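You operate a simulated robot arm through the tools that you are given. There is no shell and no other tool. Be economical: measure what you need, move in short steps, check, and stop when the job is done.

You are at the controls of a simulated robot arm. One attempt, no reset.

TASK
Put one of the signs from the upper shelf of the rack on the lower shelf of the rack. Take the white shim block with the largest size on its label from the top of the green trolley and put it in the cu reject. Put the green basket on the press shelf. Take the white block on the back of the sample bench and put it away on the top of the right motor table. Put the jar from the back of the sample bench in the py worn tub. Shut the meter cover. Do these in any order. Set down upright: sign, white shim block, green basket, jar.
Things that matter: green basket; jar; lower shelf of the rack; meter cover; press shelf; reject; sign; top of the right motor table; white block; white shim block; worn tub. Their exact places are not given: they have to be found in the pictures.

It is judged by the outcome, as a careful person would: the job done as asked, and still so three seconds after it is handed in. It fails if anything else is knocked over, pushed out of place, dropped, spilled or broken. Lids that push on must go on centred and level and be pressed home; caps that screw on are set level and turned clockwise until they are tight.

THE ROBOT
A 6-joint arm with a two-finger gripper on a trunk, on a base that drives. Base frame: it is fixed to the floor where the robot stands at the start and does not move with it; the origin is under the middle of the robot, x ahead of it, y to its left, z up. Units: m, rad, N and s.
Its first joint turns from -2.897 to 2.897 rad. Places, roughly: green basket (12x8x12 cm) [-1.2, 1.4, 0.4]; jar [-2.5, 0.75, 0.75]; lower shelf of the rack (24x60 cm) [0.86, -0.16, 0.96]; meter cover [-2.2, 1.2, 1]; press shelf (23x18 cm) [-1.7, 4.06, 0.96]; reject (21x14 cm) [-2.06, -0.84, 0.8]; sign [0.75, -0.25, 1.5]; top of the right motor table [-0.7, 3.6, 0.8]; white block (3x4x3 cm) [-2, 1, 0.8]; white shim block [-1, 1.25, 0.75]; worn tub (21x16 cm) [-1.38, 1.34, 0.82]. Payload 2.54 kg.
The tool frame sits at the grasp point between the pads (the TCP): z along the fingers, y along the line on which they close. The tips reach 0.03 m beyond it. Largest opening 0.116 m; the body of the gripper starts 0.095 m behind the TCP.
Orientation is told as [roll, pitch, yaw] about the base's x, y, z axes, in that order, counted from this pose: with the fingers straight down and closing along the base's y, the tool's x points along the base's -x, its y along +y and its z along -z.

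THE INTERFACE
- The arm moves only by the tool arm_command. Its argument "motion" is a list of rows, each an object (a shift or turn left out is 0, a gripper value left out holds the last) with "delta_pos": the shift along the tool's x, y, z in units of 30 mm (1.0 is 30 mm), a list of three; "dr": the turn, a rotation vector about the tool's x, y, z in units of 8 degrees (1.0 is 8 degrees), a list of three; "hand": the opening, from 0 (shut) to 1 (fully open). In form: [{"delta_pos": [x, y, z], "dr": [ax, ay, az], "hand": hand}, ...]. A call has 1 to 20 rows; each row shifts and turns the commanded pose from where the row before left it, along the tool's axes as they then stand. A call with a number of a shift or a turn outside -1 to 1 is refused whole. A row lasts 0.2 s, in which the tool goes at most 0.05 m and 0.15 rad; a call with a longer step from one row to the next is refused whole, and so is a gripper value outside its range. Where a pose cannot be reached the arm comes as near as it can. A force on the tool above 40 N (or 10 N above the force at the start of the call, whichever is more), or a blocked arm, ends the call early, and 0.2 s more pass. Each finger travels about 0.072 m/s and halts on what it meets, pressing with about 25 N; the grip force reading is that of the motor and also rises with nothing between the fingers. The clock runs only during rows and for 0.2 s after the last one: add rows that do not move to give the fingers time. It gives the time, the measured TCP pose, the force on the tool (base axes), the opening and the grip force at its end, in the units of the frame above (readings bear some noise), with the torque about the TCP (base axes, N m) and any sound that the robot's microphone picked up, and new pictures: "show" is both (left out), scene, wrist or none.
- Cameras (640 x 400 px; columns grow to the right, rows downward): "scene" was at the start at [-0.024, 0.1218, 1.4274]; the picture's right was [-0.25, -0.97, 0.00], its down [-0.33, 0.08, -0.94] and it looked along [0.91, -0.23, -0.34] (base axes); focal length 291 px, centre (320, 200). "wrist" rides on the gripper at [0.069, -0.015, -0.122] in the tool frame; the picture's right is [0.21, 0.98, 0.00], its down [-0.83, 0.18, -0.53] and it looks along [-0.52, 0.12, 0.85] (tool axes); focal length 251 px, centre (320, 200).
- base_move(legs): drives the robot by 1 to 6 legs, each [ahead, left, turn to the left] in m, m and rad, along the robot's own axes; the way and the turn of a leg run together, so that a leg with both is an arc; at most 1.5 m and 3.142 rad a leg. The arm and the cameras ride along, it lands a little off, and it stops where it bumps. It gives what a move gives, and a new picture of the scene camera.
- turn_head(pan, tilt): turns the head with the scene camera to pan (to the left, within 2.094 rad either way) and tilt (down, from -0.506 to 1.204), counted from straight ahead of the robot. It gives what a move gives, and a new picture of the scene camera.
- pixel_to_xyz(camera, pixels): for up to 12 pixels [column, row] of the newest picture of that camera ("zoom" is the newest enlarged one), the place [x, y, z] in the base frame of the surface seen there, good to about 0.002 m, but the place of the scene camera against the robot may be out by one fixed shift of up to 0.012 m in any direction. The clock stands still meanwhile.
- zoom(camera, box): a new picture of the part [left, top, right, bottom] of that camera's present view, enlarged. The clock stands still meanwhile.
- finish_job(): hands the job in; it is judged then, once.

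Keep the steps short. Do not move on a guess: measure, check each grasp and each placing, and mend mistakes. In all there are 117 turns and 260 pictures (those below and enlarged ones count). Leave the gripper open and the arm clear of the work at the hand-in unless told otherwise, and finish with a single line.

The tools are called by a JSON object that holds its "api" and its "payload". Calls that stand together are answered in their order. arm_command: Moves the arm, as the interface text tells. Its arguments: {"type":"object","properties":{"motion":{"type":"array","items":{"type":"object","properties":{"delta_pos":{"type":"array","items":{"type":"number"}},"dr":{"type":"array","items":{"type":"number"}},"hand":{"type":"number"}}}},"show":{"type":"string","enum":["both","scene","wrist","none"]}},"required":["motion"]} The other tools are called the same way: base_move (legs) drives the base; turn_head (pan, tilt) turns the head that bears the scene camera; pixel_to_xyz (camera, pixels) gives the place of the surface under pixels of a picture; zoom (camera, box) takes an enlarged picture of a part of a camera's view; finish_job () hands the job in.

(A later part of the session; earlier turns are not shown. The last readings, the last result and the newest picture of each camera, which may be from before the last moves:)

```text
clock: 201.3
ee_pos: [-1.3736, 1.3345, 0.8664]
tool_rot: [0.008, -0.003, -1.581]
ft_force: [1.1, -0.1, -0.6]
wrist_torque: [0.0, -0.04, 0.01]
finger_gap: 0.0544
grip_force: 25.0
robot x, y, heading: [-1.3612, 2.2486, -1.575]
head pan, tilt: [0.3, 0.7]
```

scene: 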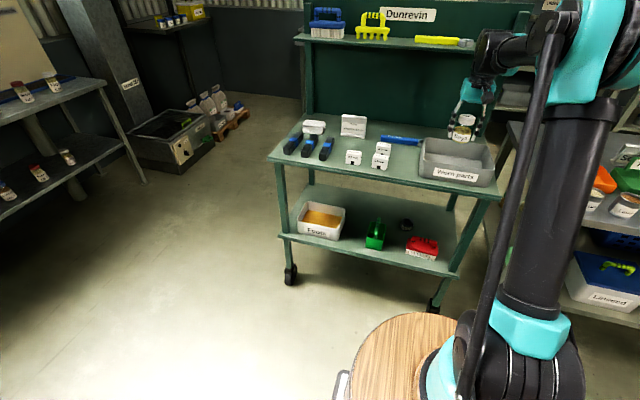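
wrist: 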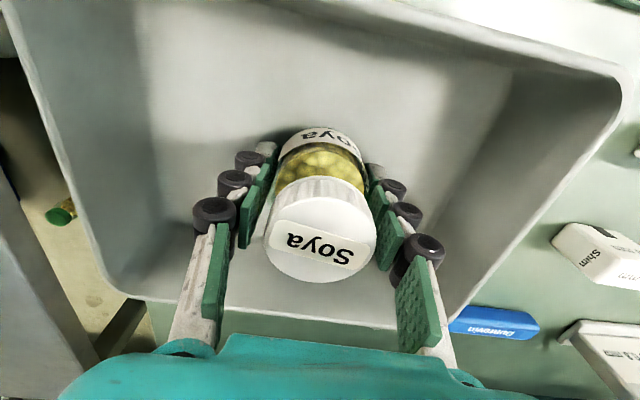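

{"api": "arm_command", "payload": {"motion": [{"delta_pos": [0, 0, 0.1]}, {"delta_pos": [0, 0, 0.1]}], "show": "none"}}

```text
clock: 201.9
ee_pos: [-1.3743, 1.3347, 0.8614]
tool_rot: [0.009, -0.004, -1.58]
ft_force: [-2.1, -4.5, 21.6]
wrist_torque: [-0.17, 0.07, 0.04]
finger_gap: 0.0547
grip_force: 25.1
robot x, y, heading: [-1.3593, 2.2482, -1.577]
head pan, tilt: [0.3, 0.7]
```

Contact (21.6 N). Ease, open slightly and lift.

{"api": "arm_command", "payload": {"motion": [{"delta_pos": [0, 0, -0.06], "hand": 0.75}, {}, {}, {"delta_pos": [0, 0, -0.9]}, {"delta_pos": [0, 0, -0.9]}, {"delta_pos": [0, 0, -0.9]}, {"delta_pos": [0, 0, -0.9]}, {"delta_pos": [0, 0, -0.9]}, {"delta_pos": [0.5, 0, -0.9]}, {"delta_pos": [0.5, 0, -0.9]}, {"delta_pos": [0.5, 0, -0.9]}, {"delta_pos": [0.5, 0, -0.9]}, {"delta_pos": [0.5, 0, -0.9]}], "show": "wrist"}}

{"api": "zoom", "payload": {"camera": "scene", "box": [270, 90, 520, 270]}}

{"api": "pixel_to_xyz", "payload": {"camera": "scene", "pixels": [[377, 224], [378, 248], [367, 240], [386, 240], [375, 232], [405, 225], [360, 260], [360, 190], [345, 235], [410, 245], [430, 240], [375, 238]]}}

```text
clock: 204.7
ee_pos: [-1.3758, 1.4085, 1.1328]
tool_rot: [0.006, -0.001, -1.581]
ft_force: [0.6, -0.1, 0.5]
wrist_torque: [0.03, 0.0, 0.01]
finger_gap: 0.0871
grip_force: 0.0
robot x, y, heading: [-1.3607, 2.2521, -1.576]
head pan, tilt: [0.3, 0.7]
```

wrist: 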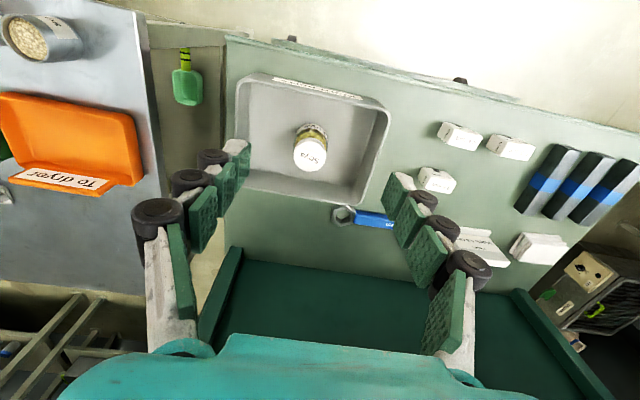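

```text
2.22 times, centred on (395, 180) of scene
```

zoom: 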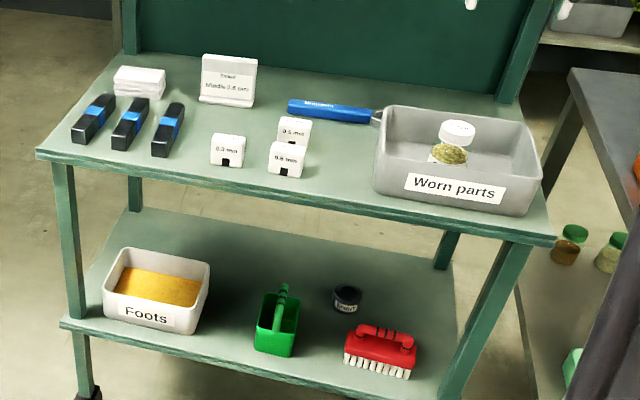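

```text
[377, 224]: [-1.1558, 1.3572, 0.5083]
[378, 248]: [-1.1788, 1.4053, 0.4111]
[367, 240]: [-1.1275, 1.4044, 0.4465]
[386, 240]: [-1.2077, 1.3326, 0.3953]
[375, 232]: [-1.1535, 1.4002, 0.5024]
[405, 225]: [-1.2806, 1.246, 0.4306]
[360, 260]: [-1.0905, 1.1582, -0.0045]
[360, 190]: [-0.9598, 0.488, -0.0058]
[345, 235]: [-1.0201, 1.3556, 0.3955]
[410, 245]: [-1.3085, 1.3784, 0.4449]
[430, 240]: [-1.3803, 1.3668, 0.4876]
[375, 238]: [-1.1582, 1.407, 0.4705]
```

Jar stands upright in the worn tub. Next the green basket on the lower shelf (x≈−1.16, y≈1.35, shelf 0.395). Back off 0.45 m, shift left 0.2 m, tilt the hand 45° forward.

{"api": "base_move", "payload": {"legs": [[-0.45, 0, 0], [0, 0.21, 0]]}}

{"api": "arm_command", "payload": {"motion": [{"dr": [0, -1, 0], "hand": 1, "delta_pos": [0, 0, 0.3]}, {"dr": [0, -1, 0], "delta_pos": [0, 0, 0.3]}, {"dr": [0, -1, 0], "delta_pos": [0, 0, 0.3]}, {"dr": [0, -1, 0], "delta_pos": [0, 0, 0.3]}, {"dr": [0, -1, 0]}, {"dr": [0, -0.6, 0]}, {"delta_pos": [0.7, 0, 0.7]}, {"delta_pos": [0.7, 0, 0.7]}, {"delta_pos": [0.7, 0, 0.7]}, {"delta_pos": [0.7, 0, 0.7]}, {"delta_pos": [0.7, 0, 0.7]}, {"delta_pos": [0.7, 0, 0.7]}, {"delta_pos": [0.7, 0, 0.7]}, {"delta_pos": [0.7, 0, 0.7]}]}}

```text
clock: 208.8
ee_pos: [-1.1495, 1.8763, 1.1323]
tool_rot: [0.007, -0.002, -1.562]
ft_force: [-0.1, 0.9, -0.2]
wrist_torque: [0.04, 0.0, 0.03]
finger_gap: 0.0872
grip_force: 0.0
robot x, y, heading: [-1.15, 2.7176, -1.559]
head pan, tilt: [0.3, 0.7]
```

scene: 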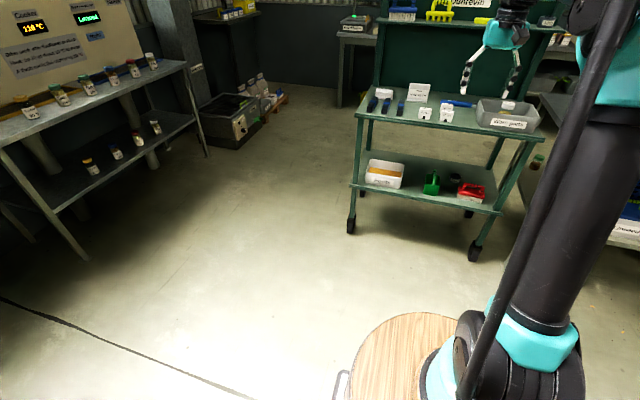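

```text
clock: 211.8
ee_pos: [-1.1475, 1.8716, 0.8609]
tool_rot: [0.01, -0.784, -1.57]
ft_force: [-0.4, 0.2, 0.9]
wrist_torque: [0.0, 0.0, 0.0]
finger_gap: 0.116
grip_force: 0.0
robot x, y, heading: [-1.1484, 2.7151, -1.553]
head pan, tilt: [0.3, 0.7]
```

scene: 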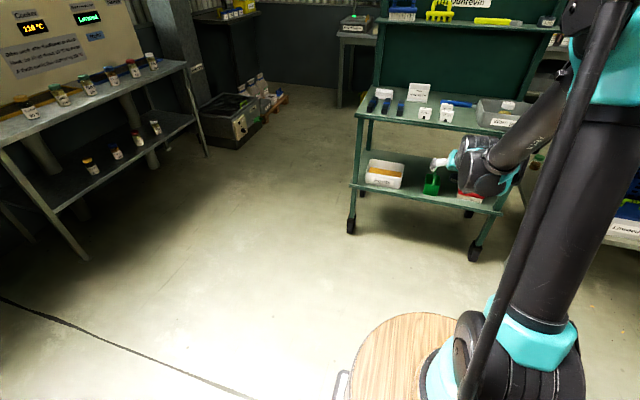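
wrist: 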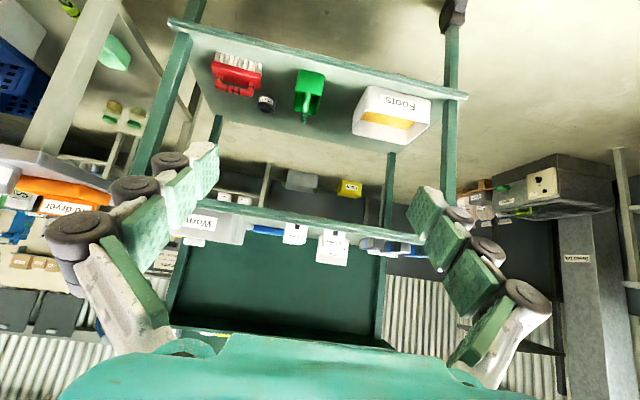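

{"api": "zoom", "payload": {"camera": "wrist", "box": [200, 40, 440, 160]}}

{"api": "pixel_to_xyz", "payload": {"camera": "wrist", "pixels": [[297, 75], [325, 78], [308, 70], [308, 90], [300, 112], [322, 92], [312, 112], [298, 100], [262, 100], [355, 120], [366, 98], [255, 90]]}}

```text
2.67 times, centred on (320, 100) of wrist
```

zoom: 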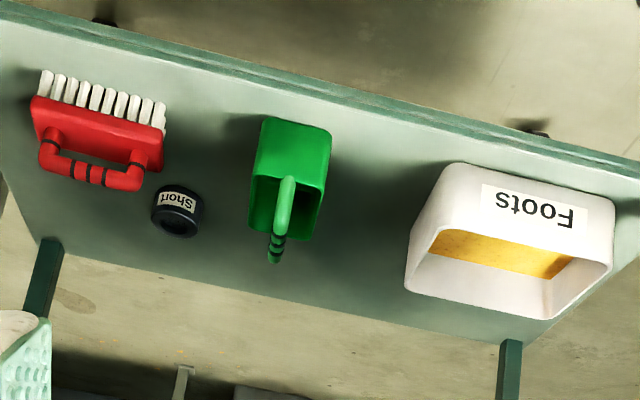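

```text
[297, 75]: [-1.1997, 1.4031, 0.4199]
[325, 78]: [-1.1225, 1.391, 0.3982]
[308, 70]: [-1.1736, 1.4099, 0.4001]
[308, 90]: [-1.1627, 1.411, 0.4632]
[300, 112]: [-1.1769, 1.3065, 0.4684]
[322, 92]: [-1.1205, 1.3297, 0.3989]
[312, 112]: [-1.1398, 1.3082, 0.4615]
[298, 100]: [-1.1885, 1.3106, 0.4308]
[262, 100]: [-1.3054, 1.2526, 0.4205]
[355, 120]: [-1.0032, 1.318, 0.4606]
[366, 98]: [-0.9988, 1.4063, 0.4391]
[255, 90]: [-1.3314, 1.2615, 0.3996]
```

Basket: x −1.200…−1.123, y 1.29–1.41, rim ≈0.466. Lower the hand outside the trolley to z≈0.57.

{"api": "arm_command", "payload": {"motion": [{"delta_pos": [0.854, -0.05, 0.854]}, {"delta_pos": [0.854, -0.05, 0.854]}, {"delta_pos": [0.854, -0.05, 0.854]}, {"delta_pos": [0.854, -0.05, 0.854]}, {"delta_pos": [0.854, -0.05, 0.854]}, {"delta_pos": [0.854, -0.05, 0.854]}, {"delta_pos": [0.854, -0.05, 0.854]}, {"delta_pos": [0.854, -0.05, 0.854]}]}}

```text
clock: 213.6
ee_pos: [-1.1502, 1.7866, 0.6467]
tool_rot: [0.007, -0.781, -1.568]
ft_force: [0.2, 0.2, 0.7]
wrist_torque: [0.04, 0.03, 0.01]
finger_gap: 0.1158
grip_force: 0.1
out of reach, approached as far as the arm can: row 4, 5, 6, 7, 8
robot x, y, heading: [-1.1449, 2.7143, -1.559]
head pan, tilt: [0.3, 0.7]
```

scene: 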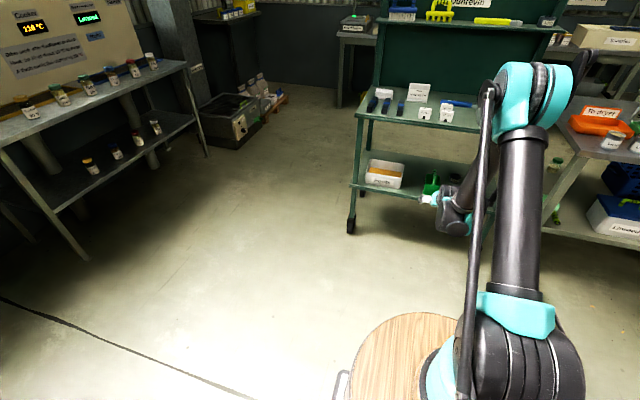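
wrist: 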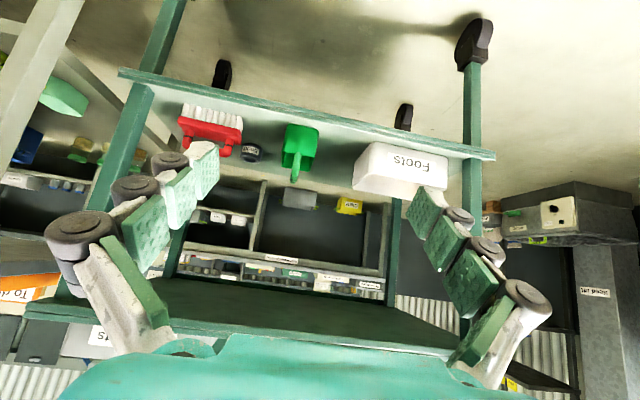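

Limited close in; try further out: forward-down along the fingers (still outside the trolley).

{"api": "arm_command", "payload": {"motion": [{"delta_pos": [0.2, 0, 0.8]}, {"delta_pos": [0.2, 0, 0.8]}, {"delta_pos": [0.2, 0, 0.8]}, {"delta_pos": [0.2, 0, 0.8]}], "show": "none"}}

```text
clock: 214.6
ee_pos: [-1.151, 1.7358, 0.565]
tool_rot: [0.009, -0.784, -1.57]
ft_force: [0.5, 0.4, -0.9]
wrist_torque: [-0.01, 0.02, -0.04]
finger_gap: 0.116
grip_force: 0.1
out of reach, approached as far as the arm can: row 1
robot x, y, heading: [-1.1496, 2.7196, -1.56]
head pan, tilt: [0.3, 0.7]
```

{"api": "arm_command", "payload": {"motion": [{"delta_pos": [0.2, 0, 0.8]}, {"delta_pos": [0.2, 0, 0.8]}, {"delta_pos": [0.2, 0, 0.8]}, {"delta_pos": [0.2, 0, 0.8]}, {"delta_pos": [0.2, 0, 0.8]}]}}

```text
clock: 215.8
ee_pos: [-1.1494, 1.6724, 0.454]
tool_rot: [0.007, -0.784, -1.567]
ft_force: [-0.1, -0.2, 0.0]
wrist_torque: [0.01, 0.01, 0.04]
finger_gap: 0.116
grip_force: 0.1
robot x, y, heading: [-1.1504, 2.7142, -1.556]
head pan, tilt: [0.3, 0.7]
```

scene: 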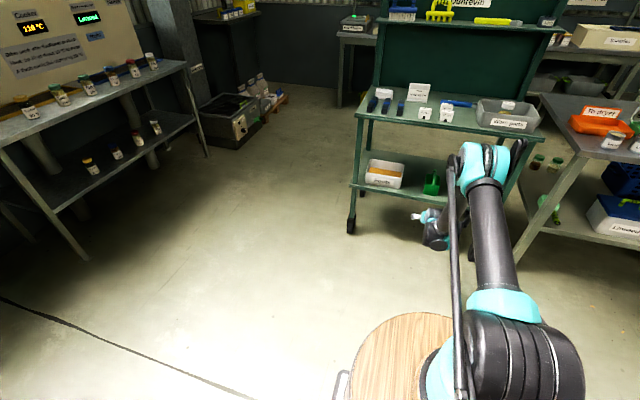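
wrist: 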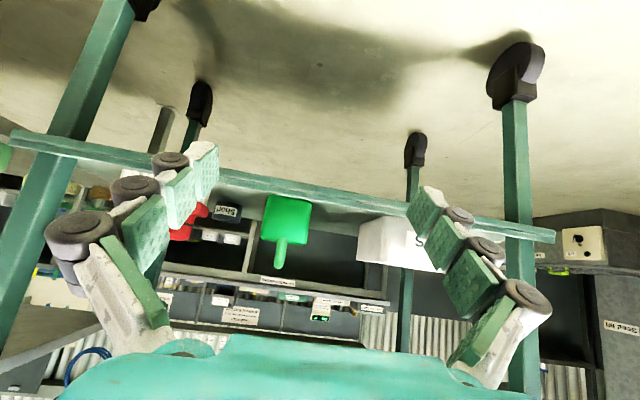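

{"api": "pixel_to_xyz", "payload": {"camera": "scene", "pixels": [[470, 160], [500, 155], [490, 215], [440, 240], [425, 216], [470, 200], [455, 200], [375, 118], [450, 125]]}}

```text
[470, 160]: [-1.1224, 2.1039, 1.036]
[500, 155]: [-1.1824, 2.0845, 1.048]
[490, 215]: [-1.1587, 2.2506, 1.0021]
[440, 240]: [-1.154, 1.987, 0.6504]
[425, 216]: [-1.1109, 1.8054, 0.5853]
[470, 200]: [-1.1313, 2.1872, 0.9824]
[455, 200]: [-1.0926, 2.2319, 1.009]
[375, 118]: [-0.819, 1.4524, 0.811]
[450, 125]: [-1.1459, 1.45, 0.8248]
```

Reachable at r≈1.04, z 0.454, elbow well clear. Drive 0.2 m ahead and re-check alignment.

{"api": "base_move", "payload": {"legs": [[0.19, -0.014, 0]]}}

{"api": "arm_command", "payload": {"motion": [{}], "show": "wrist"}}

{"api": "zoom", "payload": {"camera": "wrist", "box": [180, 130, 460, 290]}}

```text
clock: 217.3
ee_pos: [-1.1531, 1.4798, 0.4538]
tool_rot: [0.009, -0.785, -1.563]
ft_force: [-0.3, 0.2, 0.1]
wrist_torque: [0.0, 0.0, 0.0]
finger_gap: 0.116
grip_force: 0.2
robot x, y, heading: [-1.1599, 2.5221, -1.551]
head pan, tilt: [0.3, 0.7]
```

scene: 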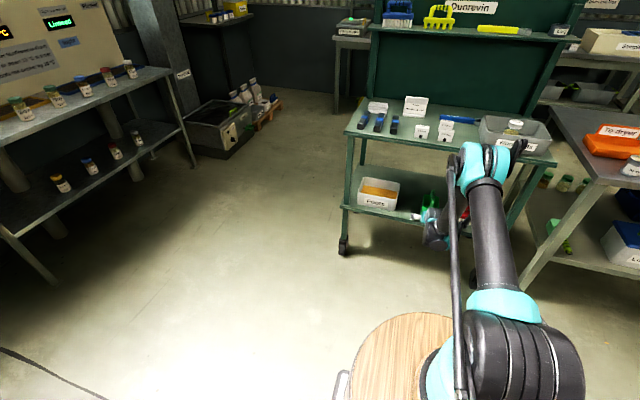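

```text
clock: 217.7
ee_pos: [-1.154, 1.4793, 0.454]
tool_rot: [0.008, -0.784, -1.564]
ft_force: [0.3, -0.7, -0.3]
wrist_torque: [0.03, -0.02, -0.01]
finger_gap: 0.116
grip_force: 0.0
robot x, y, heading: [-1.163, 2.5221, -1.548]
head pan, tilt: [0.3, 0.7]
```

wrist: 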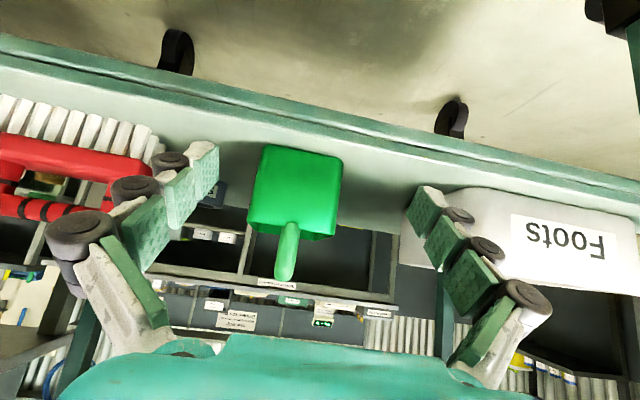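

```text
2.29 times, centred on (320, 210) of wrist
```

zoom: 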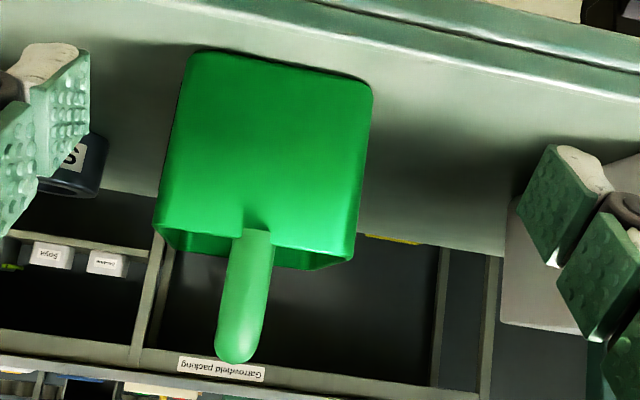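

{"api": "pixel_to_xyz", "payload": {"camera": "wrist", "pixels": [[252, 220], [332, 228], [266, 152], [339, 165], [290, 190], [285, 265], [258, 185], [337, 195], [225, 200], [415, 250], [425, 220]]}}

```text
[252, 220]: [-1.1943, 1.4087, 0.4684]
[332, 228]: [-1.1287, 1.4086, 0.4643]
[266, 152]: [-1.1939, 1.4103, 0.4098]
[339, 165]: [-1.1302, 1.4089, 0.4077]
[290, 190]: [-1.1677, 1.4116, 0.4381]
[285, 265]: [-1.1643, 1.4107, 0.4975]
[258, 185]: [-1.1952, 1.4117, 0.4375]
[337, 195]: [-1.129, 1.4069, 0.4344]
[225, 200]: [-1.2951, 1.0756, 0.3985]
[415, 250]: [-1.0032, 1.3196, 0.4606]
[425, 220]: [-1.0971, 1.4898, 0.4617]
```

Basket centre x −1.162; shift the hand 8 mm and 8 mm down, then drive in 0.12.

{"api": "arm_command", "payload": {"motion": [{"delta_pos": [0.19, -0.27, 0.19]}], "show": "none"}}

{"api": "base_move", "payload": {"legs": [[0.12, 0, 0]]}}

{"api": "arm_command", "payload": {"motion": [{}], "show": "wrist"}}

```text
clock: 218.1
ee_pos: [-1.1612, 1.4784, 0.4467]
tool_rot: [0.008, -0.783, -1.565]
ft_force: [0.7, 0.0, 0.0]
wrist_torque: [-0.02, 0.01, 0.0]
finger_gap: 0.1159
grip_force: 0.0
robot x, y, heading: [-1.1597, 2.5243, -1.547]
head pan, tilt: [0.3, 0.7]
```

```text
clock: 219.4
ee_pos: [-1.1612, 1.3579, 0.4467]
tool_rot: [0.008, -0.782, -1.566]
ft_force: [-1.2, 0.4, -0.2]
wrist_torque: [-0.01, -0.01, 0.02]
finger_gap: 0.1161
grip_force: 0.0
robot x, y, heading: [-1.1558, 2.4024, -1.553]
head pan, tilt: [0.3, 0.7]
```

scene: 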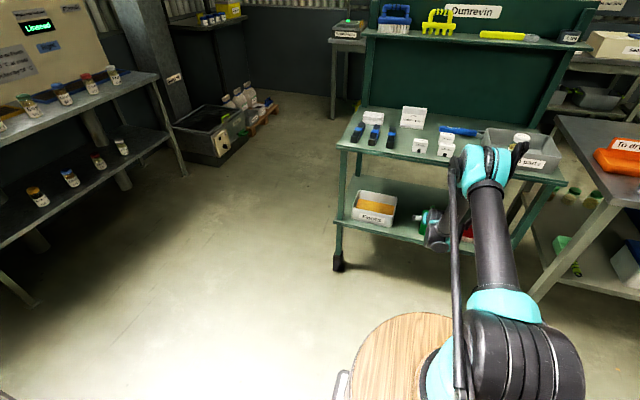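

```text
clock: 219.8
ee_pos: [-1.1605, 1.3562, 0.4467]
tool_rot: [0.009, -0.784, -1.565]
ft_force: [0.6, -0.3, -0.2]
wrist_torque: [0.03, 0.0, 0.01]
finger_gap: 0.1162
grip_force: 0.1
robot x, y, heading: [-1.1606, 2.4014, -1.549]
head pan, tilt: [0.3, 0.7]
```

wrist: 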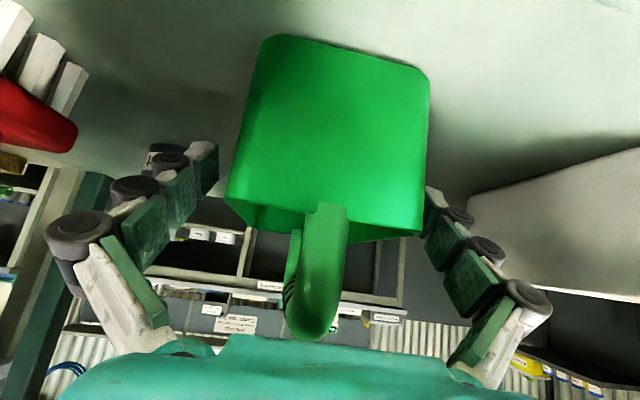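

The basket stands between the pads, handle clear of the palm. Close.

{"api": "arm_command", "payload": {"motion": [{"hand": 0.5}, {}, {}, {}], "show": "wrist"}}

```text
clock: 220.8
ee_pos: [-1.1612, 1.3567, 0.4473]
tool_rot: [0.009, -0.783, -1.564]
ft_force: [-0.2, 1.6, 3.2]
wrist_torque: [-0.06, 0.15, 0.03]
finger_gap: 0.0745
grip_force: 25.1
robot x, y, heading: [-1.1616, 2.4021, -1.551]
head pan, tilt: [0.3, 0.7]
```

wrist: 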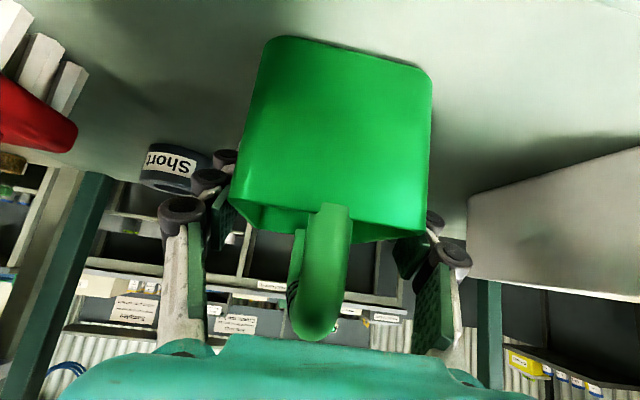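

Gripped (0.0745). Lift 4 cm, then back out 0.45 m.

{"api": "arm_command", "payload": {"motion": [{"delta_pos": [-0.3, 0, -0.3]}, {"delta_pos": [-0.35, 0, -0.35]}, {"delta_pos": [-0.35, 0, -0.35]}], "show": "wrist"}}

{"api": "base_move", "payload": {"legs": [[-0.5, 0, 0]]}}

```text
clock: 221.6
ee_pos: [-1.1622, 1.3552, 0.4886]
tool_rot: [0.009, -0.785, -1.565]
ft_force: [-0.1, -1.0, -0.5]
wrist_torque: [-0.02, 0.0, 0.02]
finger_gap: 0.0742
grip_force: 24.8
robot x, y, heading: [-1.161, 2.4019, -1.557]
head pan, tilt: [0.3, 0.7]
```

wrist: 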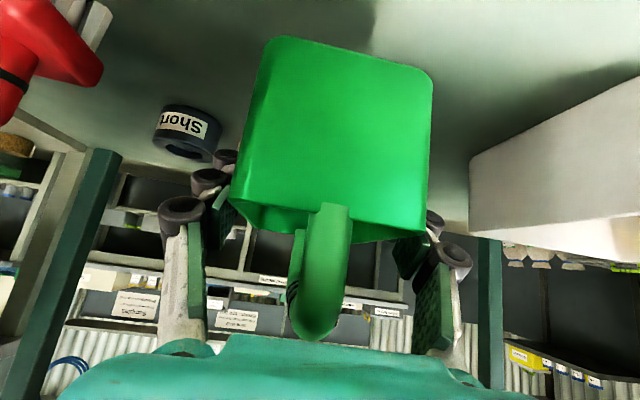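

```text
clock: 224.4
ee_pos: [-1.1977, 1.7891, 0.4896]
tool_rot: [0.008, -0.784, -1.577]
ft_force: [-0.2, 0.4, -2.3]
wrist_torque: [-0.03, -0.04, 0.0]
finger_gap: 0.0746
grip_force: 24.6
robot x, y, heading: [-1.1834, 2.8396, -1.565]
head pan, tilt: [0.3, 0.7]
stopped in leg 1: the robot was blocked; the commanded pose is now the measured one
```

scene: 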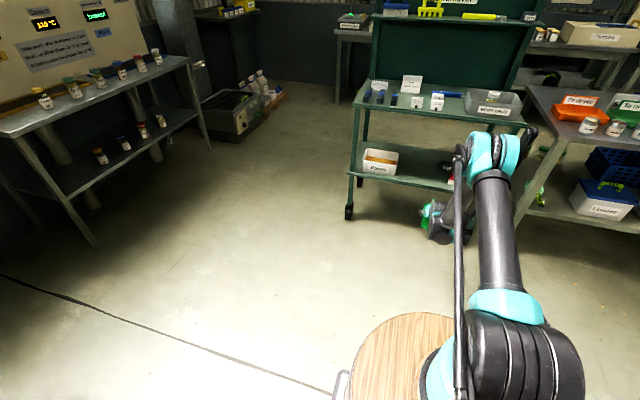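

The base touched something behind at y≈3.25. I move 0.12 forward again and raise the basket to carry height.

{"api": "base_move", "payload": {"legs": [[0.12, 0, 0]]}}

{"api": "arm_command", "payload": {"motion": [{"delta_pos": [-0.9, 0, -0.9]}, {"delta_pos": [-0.9, 0, -0.9]}, {"delta_pos": [-0.9, 0, -0.9]}, {"delta_pos": [-0.9, 0, -0.9]}, {"delta_pos": [-0.9, 0, -0.9]}, {"delta_pos": [-0.9, 0, -0.9]}, {"delta_pos": [-0.9, 0, -0.9]}, {"delta_pos": [-0.9, 0, -0.9]}, {"delta_pos": [-0.9, 0, -0.9]}, {"delta_pos": [-0.9, 0, -0.9]}, {"delta_pos": [-0.9, 0, -0.9]}, {"delta_pos": [-0.9, 0, -0.9]}, {"delta_pos": [-0.9, 0, -0.9]}, {"delta_pos": [-0.9, 0, -0.9]}, {"delta_pos": [-0.9, 0, -0.9]}, {"delta_pos": [-0.9, 0, -0.9]}], "show": "wrist"}}

{"api": "turn_head", "payload": {"pan": 2.09, "tilt": 0.5}}

{"api": "turn_head", "payload": {"pan": -2.09, "tilt": 0.5}}

```text
clock: 225.6
ee_pos: [-1.1975, 1.6676, 0.4887]
tool_rot: [0.009, -0.784, -1.58]
ft_force: [-0.1, 0.6, -0.6]
wrist_torque: [-0.01, -0.02, -0.03]
finger_gap: 0.0743
grip_force: 25.4
robot x, y, heading: [-1.1779, 2.7131, -1.568]
head pan, tilt: [0.3, 0.7]
```

scene: 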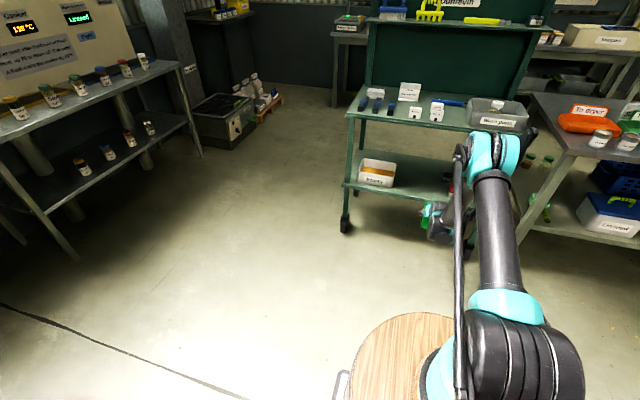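

```text
clock: 229.0
ee_pos: [-1.2016, 1.6646, 1.0988]
tool_rot: [0.01, -0.784, -1.579]
ft_force: [0.2, 0.8, -1.9]
wrist_torque: [0.01, 0.01, -0.04]
finger_gap: 0.0746
grip_force: 25.2
robot x, y, heading: [-1.1805, 2.7124, -1.569]
head pan, tilt: [0.3, 0.7]
```

wrist: 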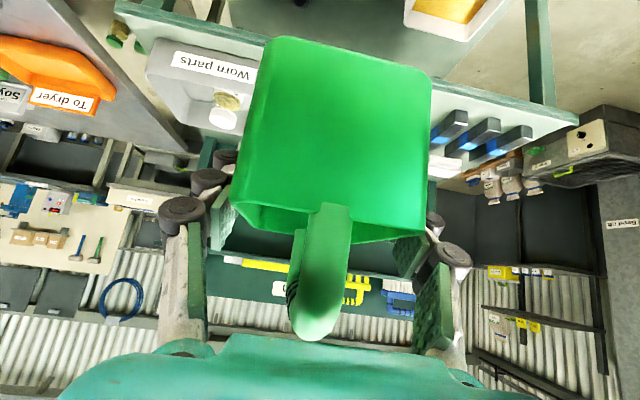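

```text
clock: 230.8
ee_pos: [-1.2024, 1.6655, 1.0983]
tool_rot: [0.01, -0.784, -1.579]
ft_force: [0.4, -0.1, -2.1]
wrist_torque: [-0.03, -0.03, -0.01]
finger_gap: 0.0742
grip_force: 25.3
robot x, y, heading: [-1.1746, 2.7118, -1.565]
head pan, tilt: [2.089, 0.499]
```

scene: 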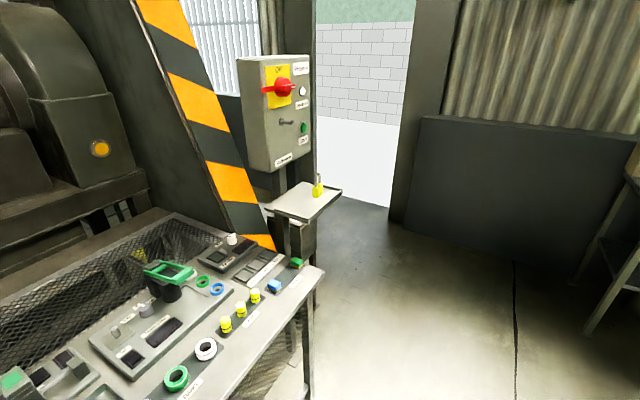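

```text
clock: 234.2
ee_pos: [-1.2026, 1.6658, 1.0983]
tool_rot: [0.01, -0.783, -1.58]
ft_force: [-0.6, -0.5, -1.4]
wrist_torque: [0.01, 0.02, -0.01]
finger_gap: 0.0743
grip_force: 25.0
robot x, y, heading: [-1.1767, 2.7121, -1.57]
head pan, tilt: [-2.089, 0.499]
```

scene: 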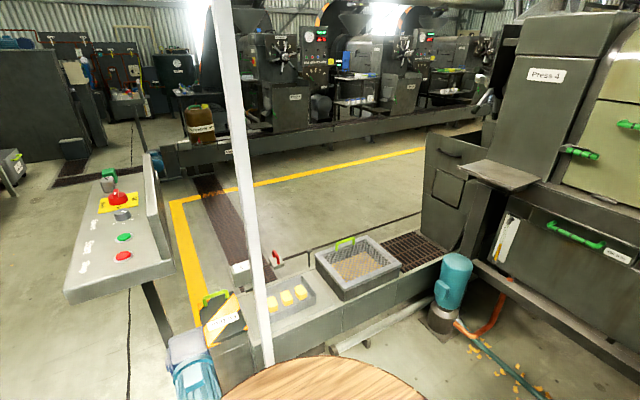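

{"api": "zoom", "payload": {"camera": "scene", "box": [380, 0, 640, 330]}}

{"api": "pixel_to_xyz", "payload": {"camera": "scene", "pixels": [[505, 175], [463, 166], [545, 182], [515, 190], [500, 162], [455, 270], [250, 270], [395, 270], [330, 310], [230, 320], [560, 280], [200, 370]]}}

```text
1.21 times, centred on (510, 165) of scene
```

zoom: 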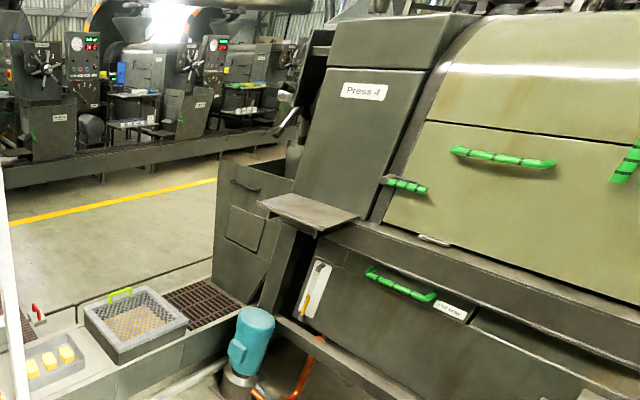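

```text
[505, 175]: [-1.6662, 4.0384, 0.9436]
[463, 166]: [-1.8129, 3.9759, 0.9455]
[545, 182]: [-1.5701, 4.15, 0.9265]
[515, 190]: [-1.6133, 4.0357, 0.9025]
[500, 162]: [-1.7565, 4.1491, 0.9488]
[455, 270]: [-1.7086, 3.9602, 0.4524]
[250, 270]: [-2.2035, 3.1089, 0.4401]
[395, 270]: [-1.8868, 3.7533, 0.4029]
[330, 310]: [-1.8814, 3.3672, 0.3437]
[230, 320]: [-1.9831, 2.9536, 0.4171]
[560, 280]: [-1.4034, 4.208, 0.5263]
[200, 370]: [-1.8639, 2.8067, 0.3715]
```

Press shelf: x −1.82…−1.57, y 3.96–4.15, z ≈0.945, empty. Before turning I check the pole and console, and retract the arm.

{"api": "pixel_to_xyz", "payload": {"camera": "scene", "pixels": [[232, 100], [250, 230], [117, 195], [80, 280], [165, 260], [150, 170], [440, 345], [390, 390], [600, 360], [106, 180]]}}

{"api": "arm_command", "payload": {"motion": [{"delta_pos": [0.8, 0, -0.8]}, {"delta_pos": [0.8, 0, -0.8]}, {"delta_pos": [0.8, 0, -0.8]}, {"delta_pos": [0.8, 0, -0.8]}, {"delta_pos": [0.8, 0, -0.8]}, {"delta_pos": [0.8, 0, -0.8]}, {"delta_pos": [0.8, 0, -0.8]}, {"delta_pos": [0.8, 0, -0.8]}, {"delta_pos": [0.8, 0, -0.8]}], "show": "none"}}

```text
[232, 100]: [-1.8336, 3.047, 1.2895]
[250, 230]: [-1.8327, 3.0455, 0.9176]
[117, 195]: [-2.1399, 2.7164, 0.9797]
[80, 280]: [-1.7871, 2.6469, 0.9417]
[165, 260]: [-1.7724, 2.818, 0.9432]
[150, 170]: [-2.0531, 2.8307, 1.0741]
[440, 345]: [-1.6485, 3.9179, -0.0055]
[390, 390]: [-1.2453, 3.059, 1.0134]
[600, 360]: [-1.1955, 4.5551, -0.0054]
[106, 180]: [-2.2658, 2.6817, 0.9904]
```

```text
clock: 236.2
ee_pos: [-1.201, 1.9709, 1.0986]
tool_rot: [0.01, -0.783, -1.58]
ft_force: [0.4, 0.2, -2.4]
wrist_torque: [0.03, -0.03, -0.02]
finger_gap: 0.0743
grip_force: 25.1
robot x, y, heading: [-1.1792, 2.7139, -1.564]
head pan, tilt: [-2.089, 0.499]
```

Pole at (−1.83, 3.05) and a console at x<−1.77 – I must turn via the east. Let me size the robot's own base by looking down.

{"api": "turn_head", "payload": {"pan": -2.09, "tilt": 1.2}}

{"api": "pixel_to_xyz", "payload": {"camera": "scene", "pixels": [[320, 100], [320, 150], [320, 200], [320, 250], [200, 150], [440, 150], [200, 250], [440, 250], [320, 300], [100, 100], [540, 100]]}}

```text
clock: 237.3
ee_pos: [-1.201, 1.9722, 1.0976]
tool_rot: [0.008, -0.783, -1.578]
ft_force: [-0.2, 0.4, -1.9]
wrist_torque: [0.0, -0.02, -0.02]
finger_gap: 0.0742
grip_force: 24.9
robot x, y, heading: [-1.1801, 2.7127, -1.564]
head pan, tilt: [-2.089, 1.201]
```

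scene: 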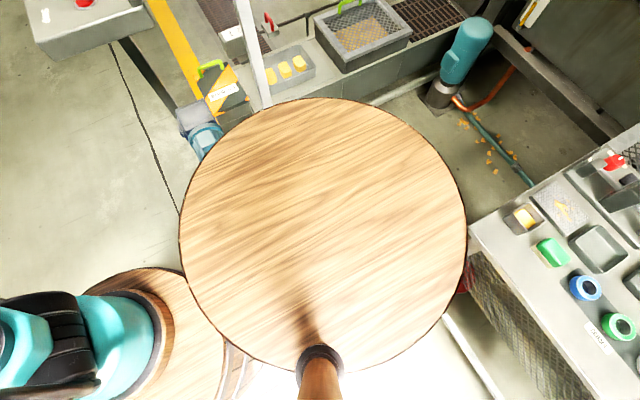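

```text
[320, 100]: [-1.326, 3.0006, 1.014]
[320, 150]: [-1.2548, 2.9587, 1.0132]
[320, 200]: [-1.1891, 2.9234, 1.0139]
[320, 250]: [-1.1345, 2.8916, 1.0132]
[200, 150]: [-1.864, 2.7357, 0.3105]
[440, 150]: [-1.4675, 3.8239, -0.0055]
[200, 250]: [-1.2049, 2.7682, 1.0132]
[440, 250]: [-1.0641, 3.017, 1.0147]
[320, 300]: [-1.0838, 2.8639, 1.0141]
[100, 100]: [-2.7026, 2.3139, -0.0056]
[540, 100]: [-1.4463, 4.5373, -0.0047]
```

{"api": "pixel_to_xyz", "payload": {"camera": "scene", "pixels": [[474, 217], [505, 260], [585, 360], [520, 218], [600, 245], [560, 190], [615, 160], [545, 180], [625, 300], [463, 280], [240, 180], [215, 140]]}}

{"api": "zoom", "payload": {"camera": "scene", "box": [440, 120, 640, 380]}}

```text
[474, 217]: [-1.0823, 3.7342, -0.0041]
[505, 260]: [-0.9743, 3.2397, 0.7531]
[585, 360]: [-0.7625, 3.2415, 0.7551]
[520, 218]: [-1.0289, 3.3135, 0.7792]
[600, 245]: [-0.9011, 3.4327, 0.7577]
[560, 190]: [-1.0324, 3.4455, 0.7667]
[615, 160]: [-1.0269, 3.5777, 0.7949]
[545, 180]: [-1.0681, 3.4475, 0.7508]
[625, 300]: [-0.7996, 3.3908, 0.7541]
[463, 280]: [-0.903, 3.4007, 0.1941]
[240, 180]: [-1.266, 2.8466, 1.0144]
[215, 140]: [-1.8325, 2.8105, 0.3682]
```

```text
1.54 times, centred on (540, 250) of scene
```

zoom: 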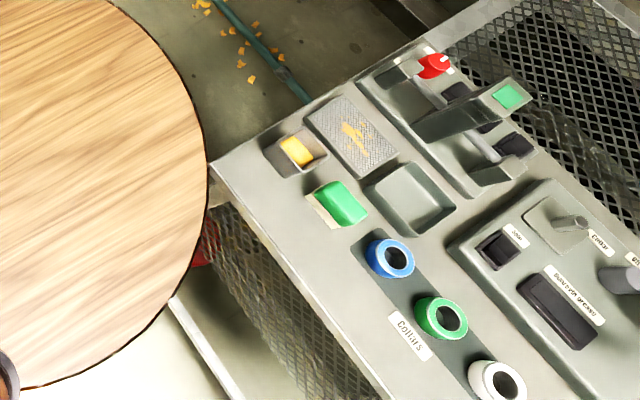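

Motor table: x>−1.08, y>3.235, top 0.753 (its things undisturbed). Corridor x −1.83…−1.08. I turn left through the east to face +y, then shift left to x≈−1.45.

{"api": "base_move", "payload": {"legs": [[0, 0, 1.571], [0, 0, 1.571]]}}

{"api": "turn_head", "payload": {"pan": 0.4, "tilt": 0.6}}

```text
clock: 245.4
ee_pos: [-1.1713, 3.4565, 1.0981]
tool_rot: [0.008, -0.784, 1.582]
ft_force: [0.1, 0.4, -0.7]
wrist_torque: [-0.01, -0.01, 0.04]
finger_gap: 0.0743
grip_force: 24.6
robot x, y, heading: [-1.1816, 2.7139, 1.598]
head pan, tilt: [-2.089, 1.201]
```

scene: 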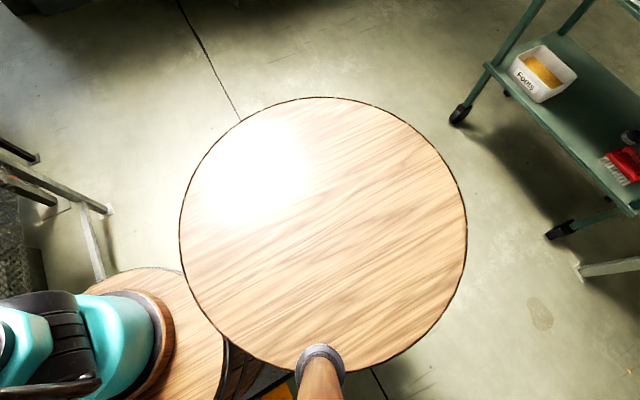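

```text
clock: 247.6
ee_pos: [-1.1728, 3.4561, 1.0991]
tool_rot: [0.008, -0.784, 1.582]
ft_force: [0.4, 0.0, -1.2]
wrist_torque: [-0.03, 0.04, 0.04]
finger_gap: 0.0743
grip_force: 25.3
robot x, y, heading: [-1.1816, 2.716, 1.598]
head pan, tilt: [0.4, 0.6]
```

scene: 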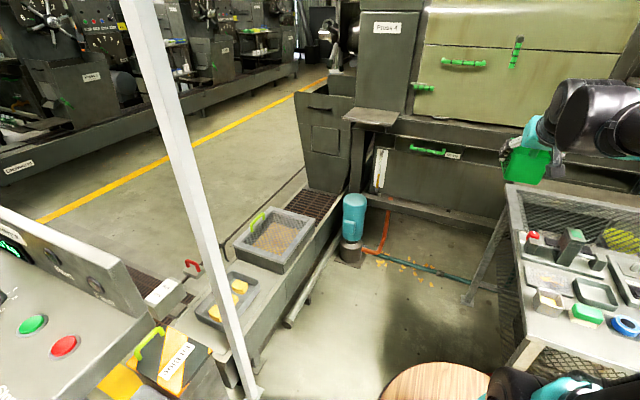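

Good view of the shelf at (370,117). Strafe left 0.26 and drive ahead 0.3.

{"api": "base_move", "payload": {"legs": [[0, 0.26, -0.027], [0.3, 0, 0]]}}

{"api": "pixel_to_xyz", "payload": {"camera": "scene", "pixels": [[320, 200], [300, 150], [340, 150], [360, 160], [330, 130]]}}

```text
clock: 251.1
ee_pos: [-1.3988, 3.7531, 1.0979]
tool_rot: [0.009, -0.784, 1.547]
ft_force: [0.9, 0.6, -1.2]
wrist_torque: [0.01, 0.0, -0.03]
finger_gap: 0.0743
grip_force: 25.0
robot x, y, heading: [-1.4328, 3.0095, 1.553]
head pan, tilt: [0.4, 0.6]
```

scene: 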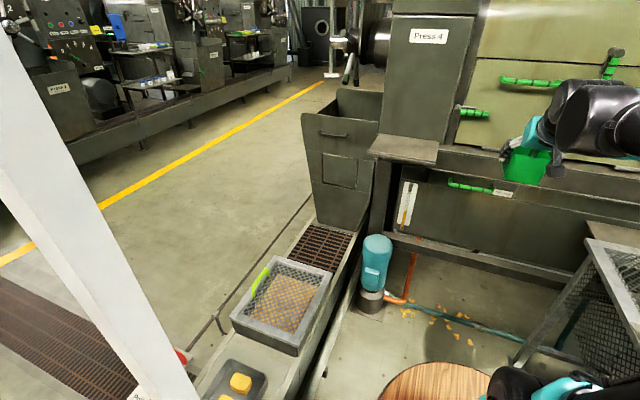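

```text
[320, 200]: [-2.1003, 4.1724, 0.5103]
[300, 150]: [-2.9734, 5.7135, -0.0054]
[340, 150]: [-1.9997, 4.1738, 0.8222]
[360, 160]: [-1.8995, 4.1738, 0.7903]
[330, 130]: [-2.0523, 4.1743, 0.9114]
```

{"api": "pixel_to_xyz", "payload": {"camera": "scene", "pixels": [[370, 151], [433, 160], [383, 137], [438, 143], [405, 148], [410, 130], [420, 120], [440, 130], [470, 140]]}}

{"api": "zoom", "payload": {"camera": "scene", "box": [340, 80, 580, 240]}}

```text
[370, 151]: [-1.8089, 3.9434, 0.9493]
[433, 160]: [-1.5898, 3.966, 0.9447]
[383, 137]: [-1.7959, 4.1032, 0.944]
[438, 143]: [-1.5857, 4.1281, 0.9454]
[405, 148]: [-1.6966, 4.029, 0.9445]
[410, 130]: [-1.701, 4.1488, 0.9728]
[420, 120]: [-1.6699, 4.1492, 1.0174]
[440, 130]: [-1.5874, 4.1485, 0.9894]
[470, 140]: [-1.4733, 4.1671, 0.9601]
```

```text
2.50 times, centred on (460, 160) of scene
```

zoom: 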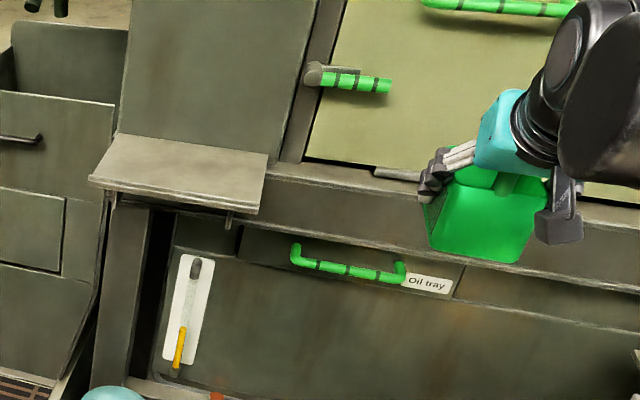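

Shelf: x −1.81…−1.585, y 3.965–4.148, z≈0.946. Drive 0.08 ahead, then hand 0.3 left and forward, staying above the shelf.

{"api": "base_move", "payload": {"legs": [[0.08, 0, 0.018]]}}

{"api": "arm_command", "payload": {"motion": [{"delta_pos": [0, 0.98, 0]}, {"delta_pos": [0, 0.98, 0]}, {"delta_pos": [0, 0.98, 0]}, {"delta_pos": [0, 0.98, 0]}, {"delta_pos": [0, 0.98, 0]}, {"delta_pos": [0, 0.98, 0]}, {"delta_pos": [0, 0.98, 0]}, {"delta_pos": [0, 0.98, 0]}, {"delta_pos": [0, 0.98, 0]}, {"delta_pos": [0, 0.98, 0]}]}}

```text
clock: 252.2
ee_pos: [-1.4105, 3.8352, 1.0986]
tool_rot: [0.009, -0.783, 1.563]
ft_force: [0.5, -0.3, -0.8]
wrist_torque: [-0.02, -0.02, -0.02]
finger_gap: 0.0742
grip_force: 25.3
robot x, y, heading: [-1.4306, 3.0955, 1.575]
head pan, tilt: [0.4, 0.6]
```

scene: 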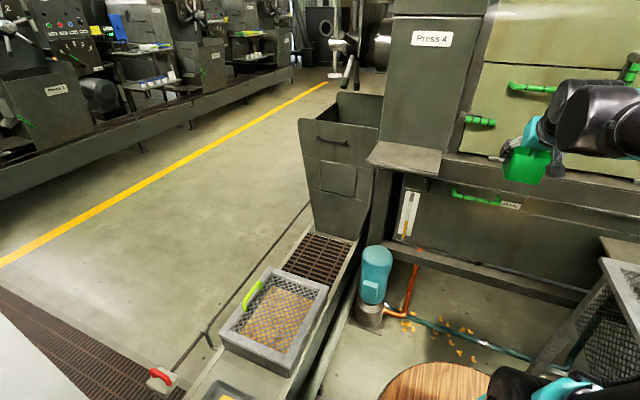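

```text
clock: 254.4
ee_pos: [-1.7032, 3.8362, 1.1018]
tool_rot: [0.01, -0.784, 1.562]
ft_force: [0.0, 0.6, -1.5]
wrist_torque: [0.04, 0.03, 0.03]
finger_gap: 0.0743
grip_force: 25.1
robot x, y, heading: [-1.4317, 3.0964, 1.578]
head pan, tilt: [0.4, 0.6]
```

scene: 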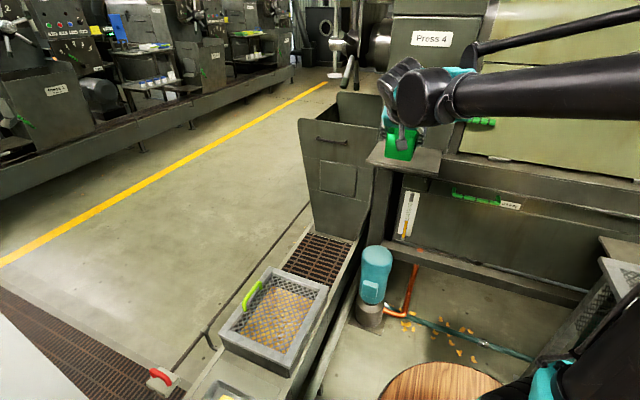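
wrist: 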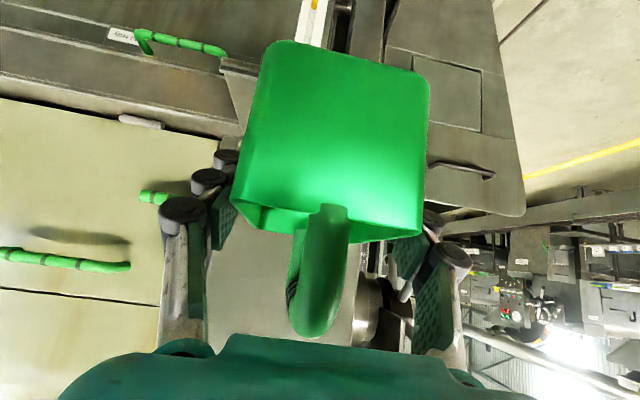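

Aligned at x −1.703. Forward 0.207.

{"api": "arm_command", "payload": {"motion": [{"delta_pos": [-0.81, 0, 0.81]}, {"delta_pos": [-0.81, 0, 0.81]}, {"delta_pos": [-0.81, 0, 0.81]}, {"delta_pos": [-0.81, 0, 0.81]}, {"delta_pos": [-0.81, 0, 0.81]}, {"delta_pos": [-0.81, 0, 0.81]}]}}

```text
clock: 255.8
ee_pos: [-1.6993, 4.0395, 1.1016]
tool_rot: [0.009, -0.782, 1.563]
ft_force: [0.1, -0.7, -1.5]
wrist_torque: [-0.01, 0.02, 0.01]
finger_gap: 0.0744
grip_force: 25.5
robot x, y, heading: [-1.4286, 3.093, 1.579]
head pan, tilt: [0.4, 0.6]
```

scene: 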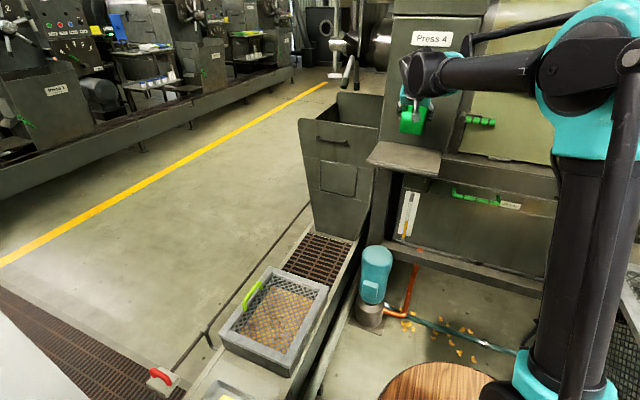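
wrist: 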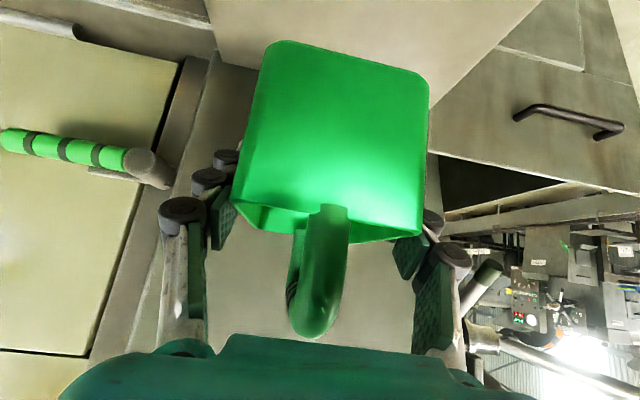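

Over the shelf. Lower ~0.1 until contact.

{"api": "arm_command", "payload": {"motion": [{"delta_pos": [0.6, 0, 0.6]}, {"delta_pos": [0.6, 0, 0.6]}, {"delta_pos": [0.5, 0, 0.5]}, {"delta_pos": [0.3, 0, 0.3]}, {"delta_pos": [0.2, 0, 0.2]}, {"delta_pos": [0.15, 0, 0.15]}]}}

```text
clock: 257.2
ee_pos: [-1.7038, 4.0416, 1.001]
tool_rot: [0.01, -0.785, 1.562]
ft_force: [-0.4, -0.6, -1.7]
wrist_torque: [0.02, 0.01, -0.02]
finger_gap: 0.0744
grip_force: 24.7
robot x, y, heading: [-1.4326, 3.0923, 1.579]
head pan, tilt: [0.4, 0.6]
```

scene: 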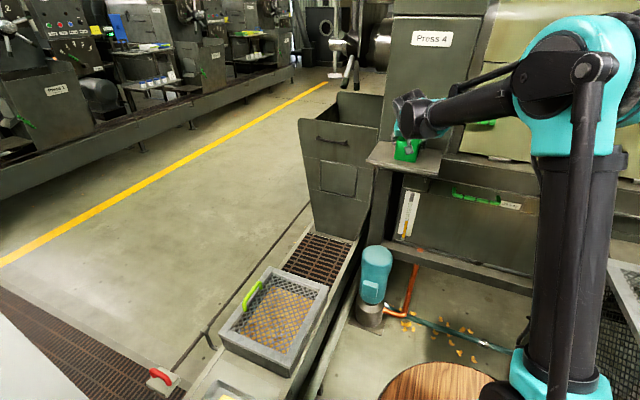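
wrist: 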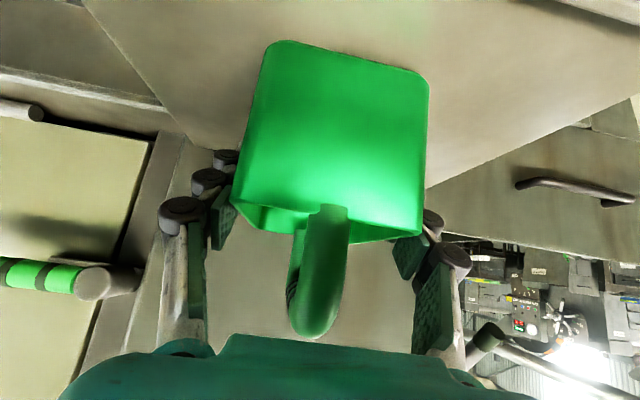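

No contact yet; small steps down.

{"api": "arm_command", "payload": {"motion": [{"delta_pos": [0.05, 0, 0.05]}, {"delta_pos": [0.05, 0, 0.05]}, {"delta_pos": [0.04, 0, 0.04]}], "show": "none"}}

```text
clock: 258.0
ee_pos: [-1.7056, 4.0416, 0.9958]
tool_rot: [0.008, -0.785, 1.563]
ft_force: [0.8, 4.8, 17.7]
wrist_torque: [0.45, -0.04, 0.05]
finger_gap: 0.0747
grip_force: 24.5
robot x, y, heading: [-1.4331, 3.0915, 1.577]
head pan, tilt: [0.4, 0.6]
```

Contact (17.7 N). Open and withdraw along the fingers.

{"api": "arm_command", "payload": {"motion": [{"hand": 0.95}, {}, {}, {"delta_pos": [0, 0, -0.8]}, {"delta_pos": [0, 0, -0.8]}, {"delta_pos": [0, 0, -0.8]}, {"delta_pos": [0, 0, -0.8]}, {"delta_pos": [0, 0, -0.8]}, {"delta_pos": [0, 0, -0.8]}, {"delta_pos": [0, 0, -0.8]}, {"delta_pos": [0, 0, -0.8]}]}}

```text
clock: 260.4
ee_pos: [-1.7057, 3.908, 1.1327]
tool_rot: [0.008, -0.784, 1.563]
ft_force: [-0.7, 0.4, 0.2]
wrist_torque: [0.0, -0.01, 0.0]
finger_gap: 0.1104
grip_force: 0.1
robot x, y, heading: [-1.4284, 3.0945, 1.578]
head pan, tilt: [0.4, 0.6]
```

scene: 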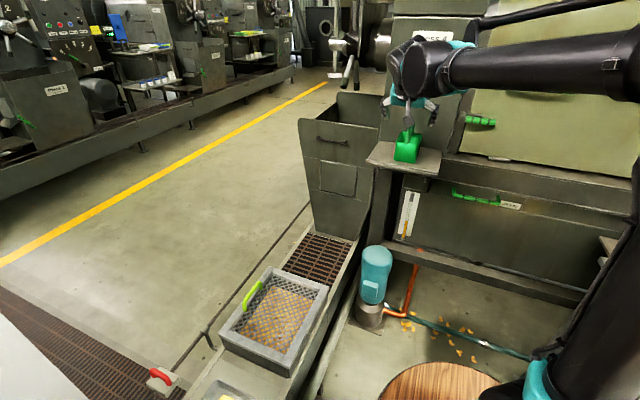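
wrist: 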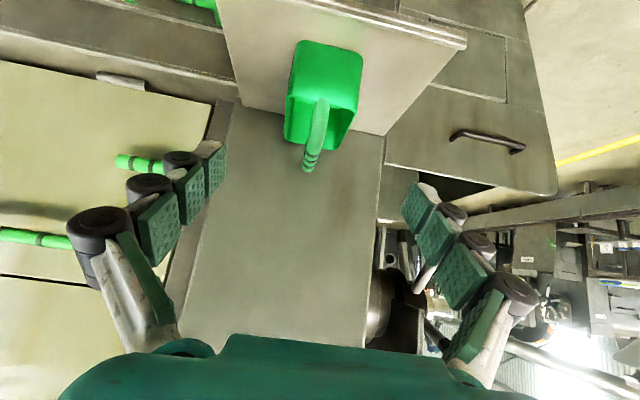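

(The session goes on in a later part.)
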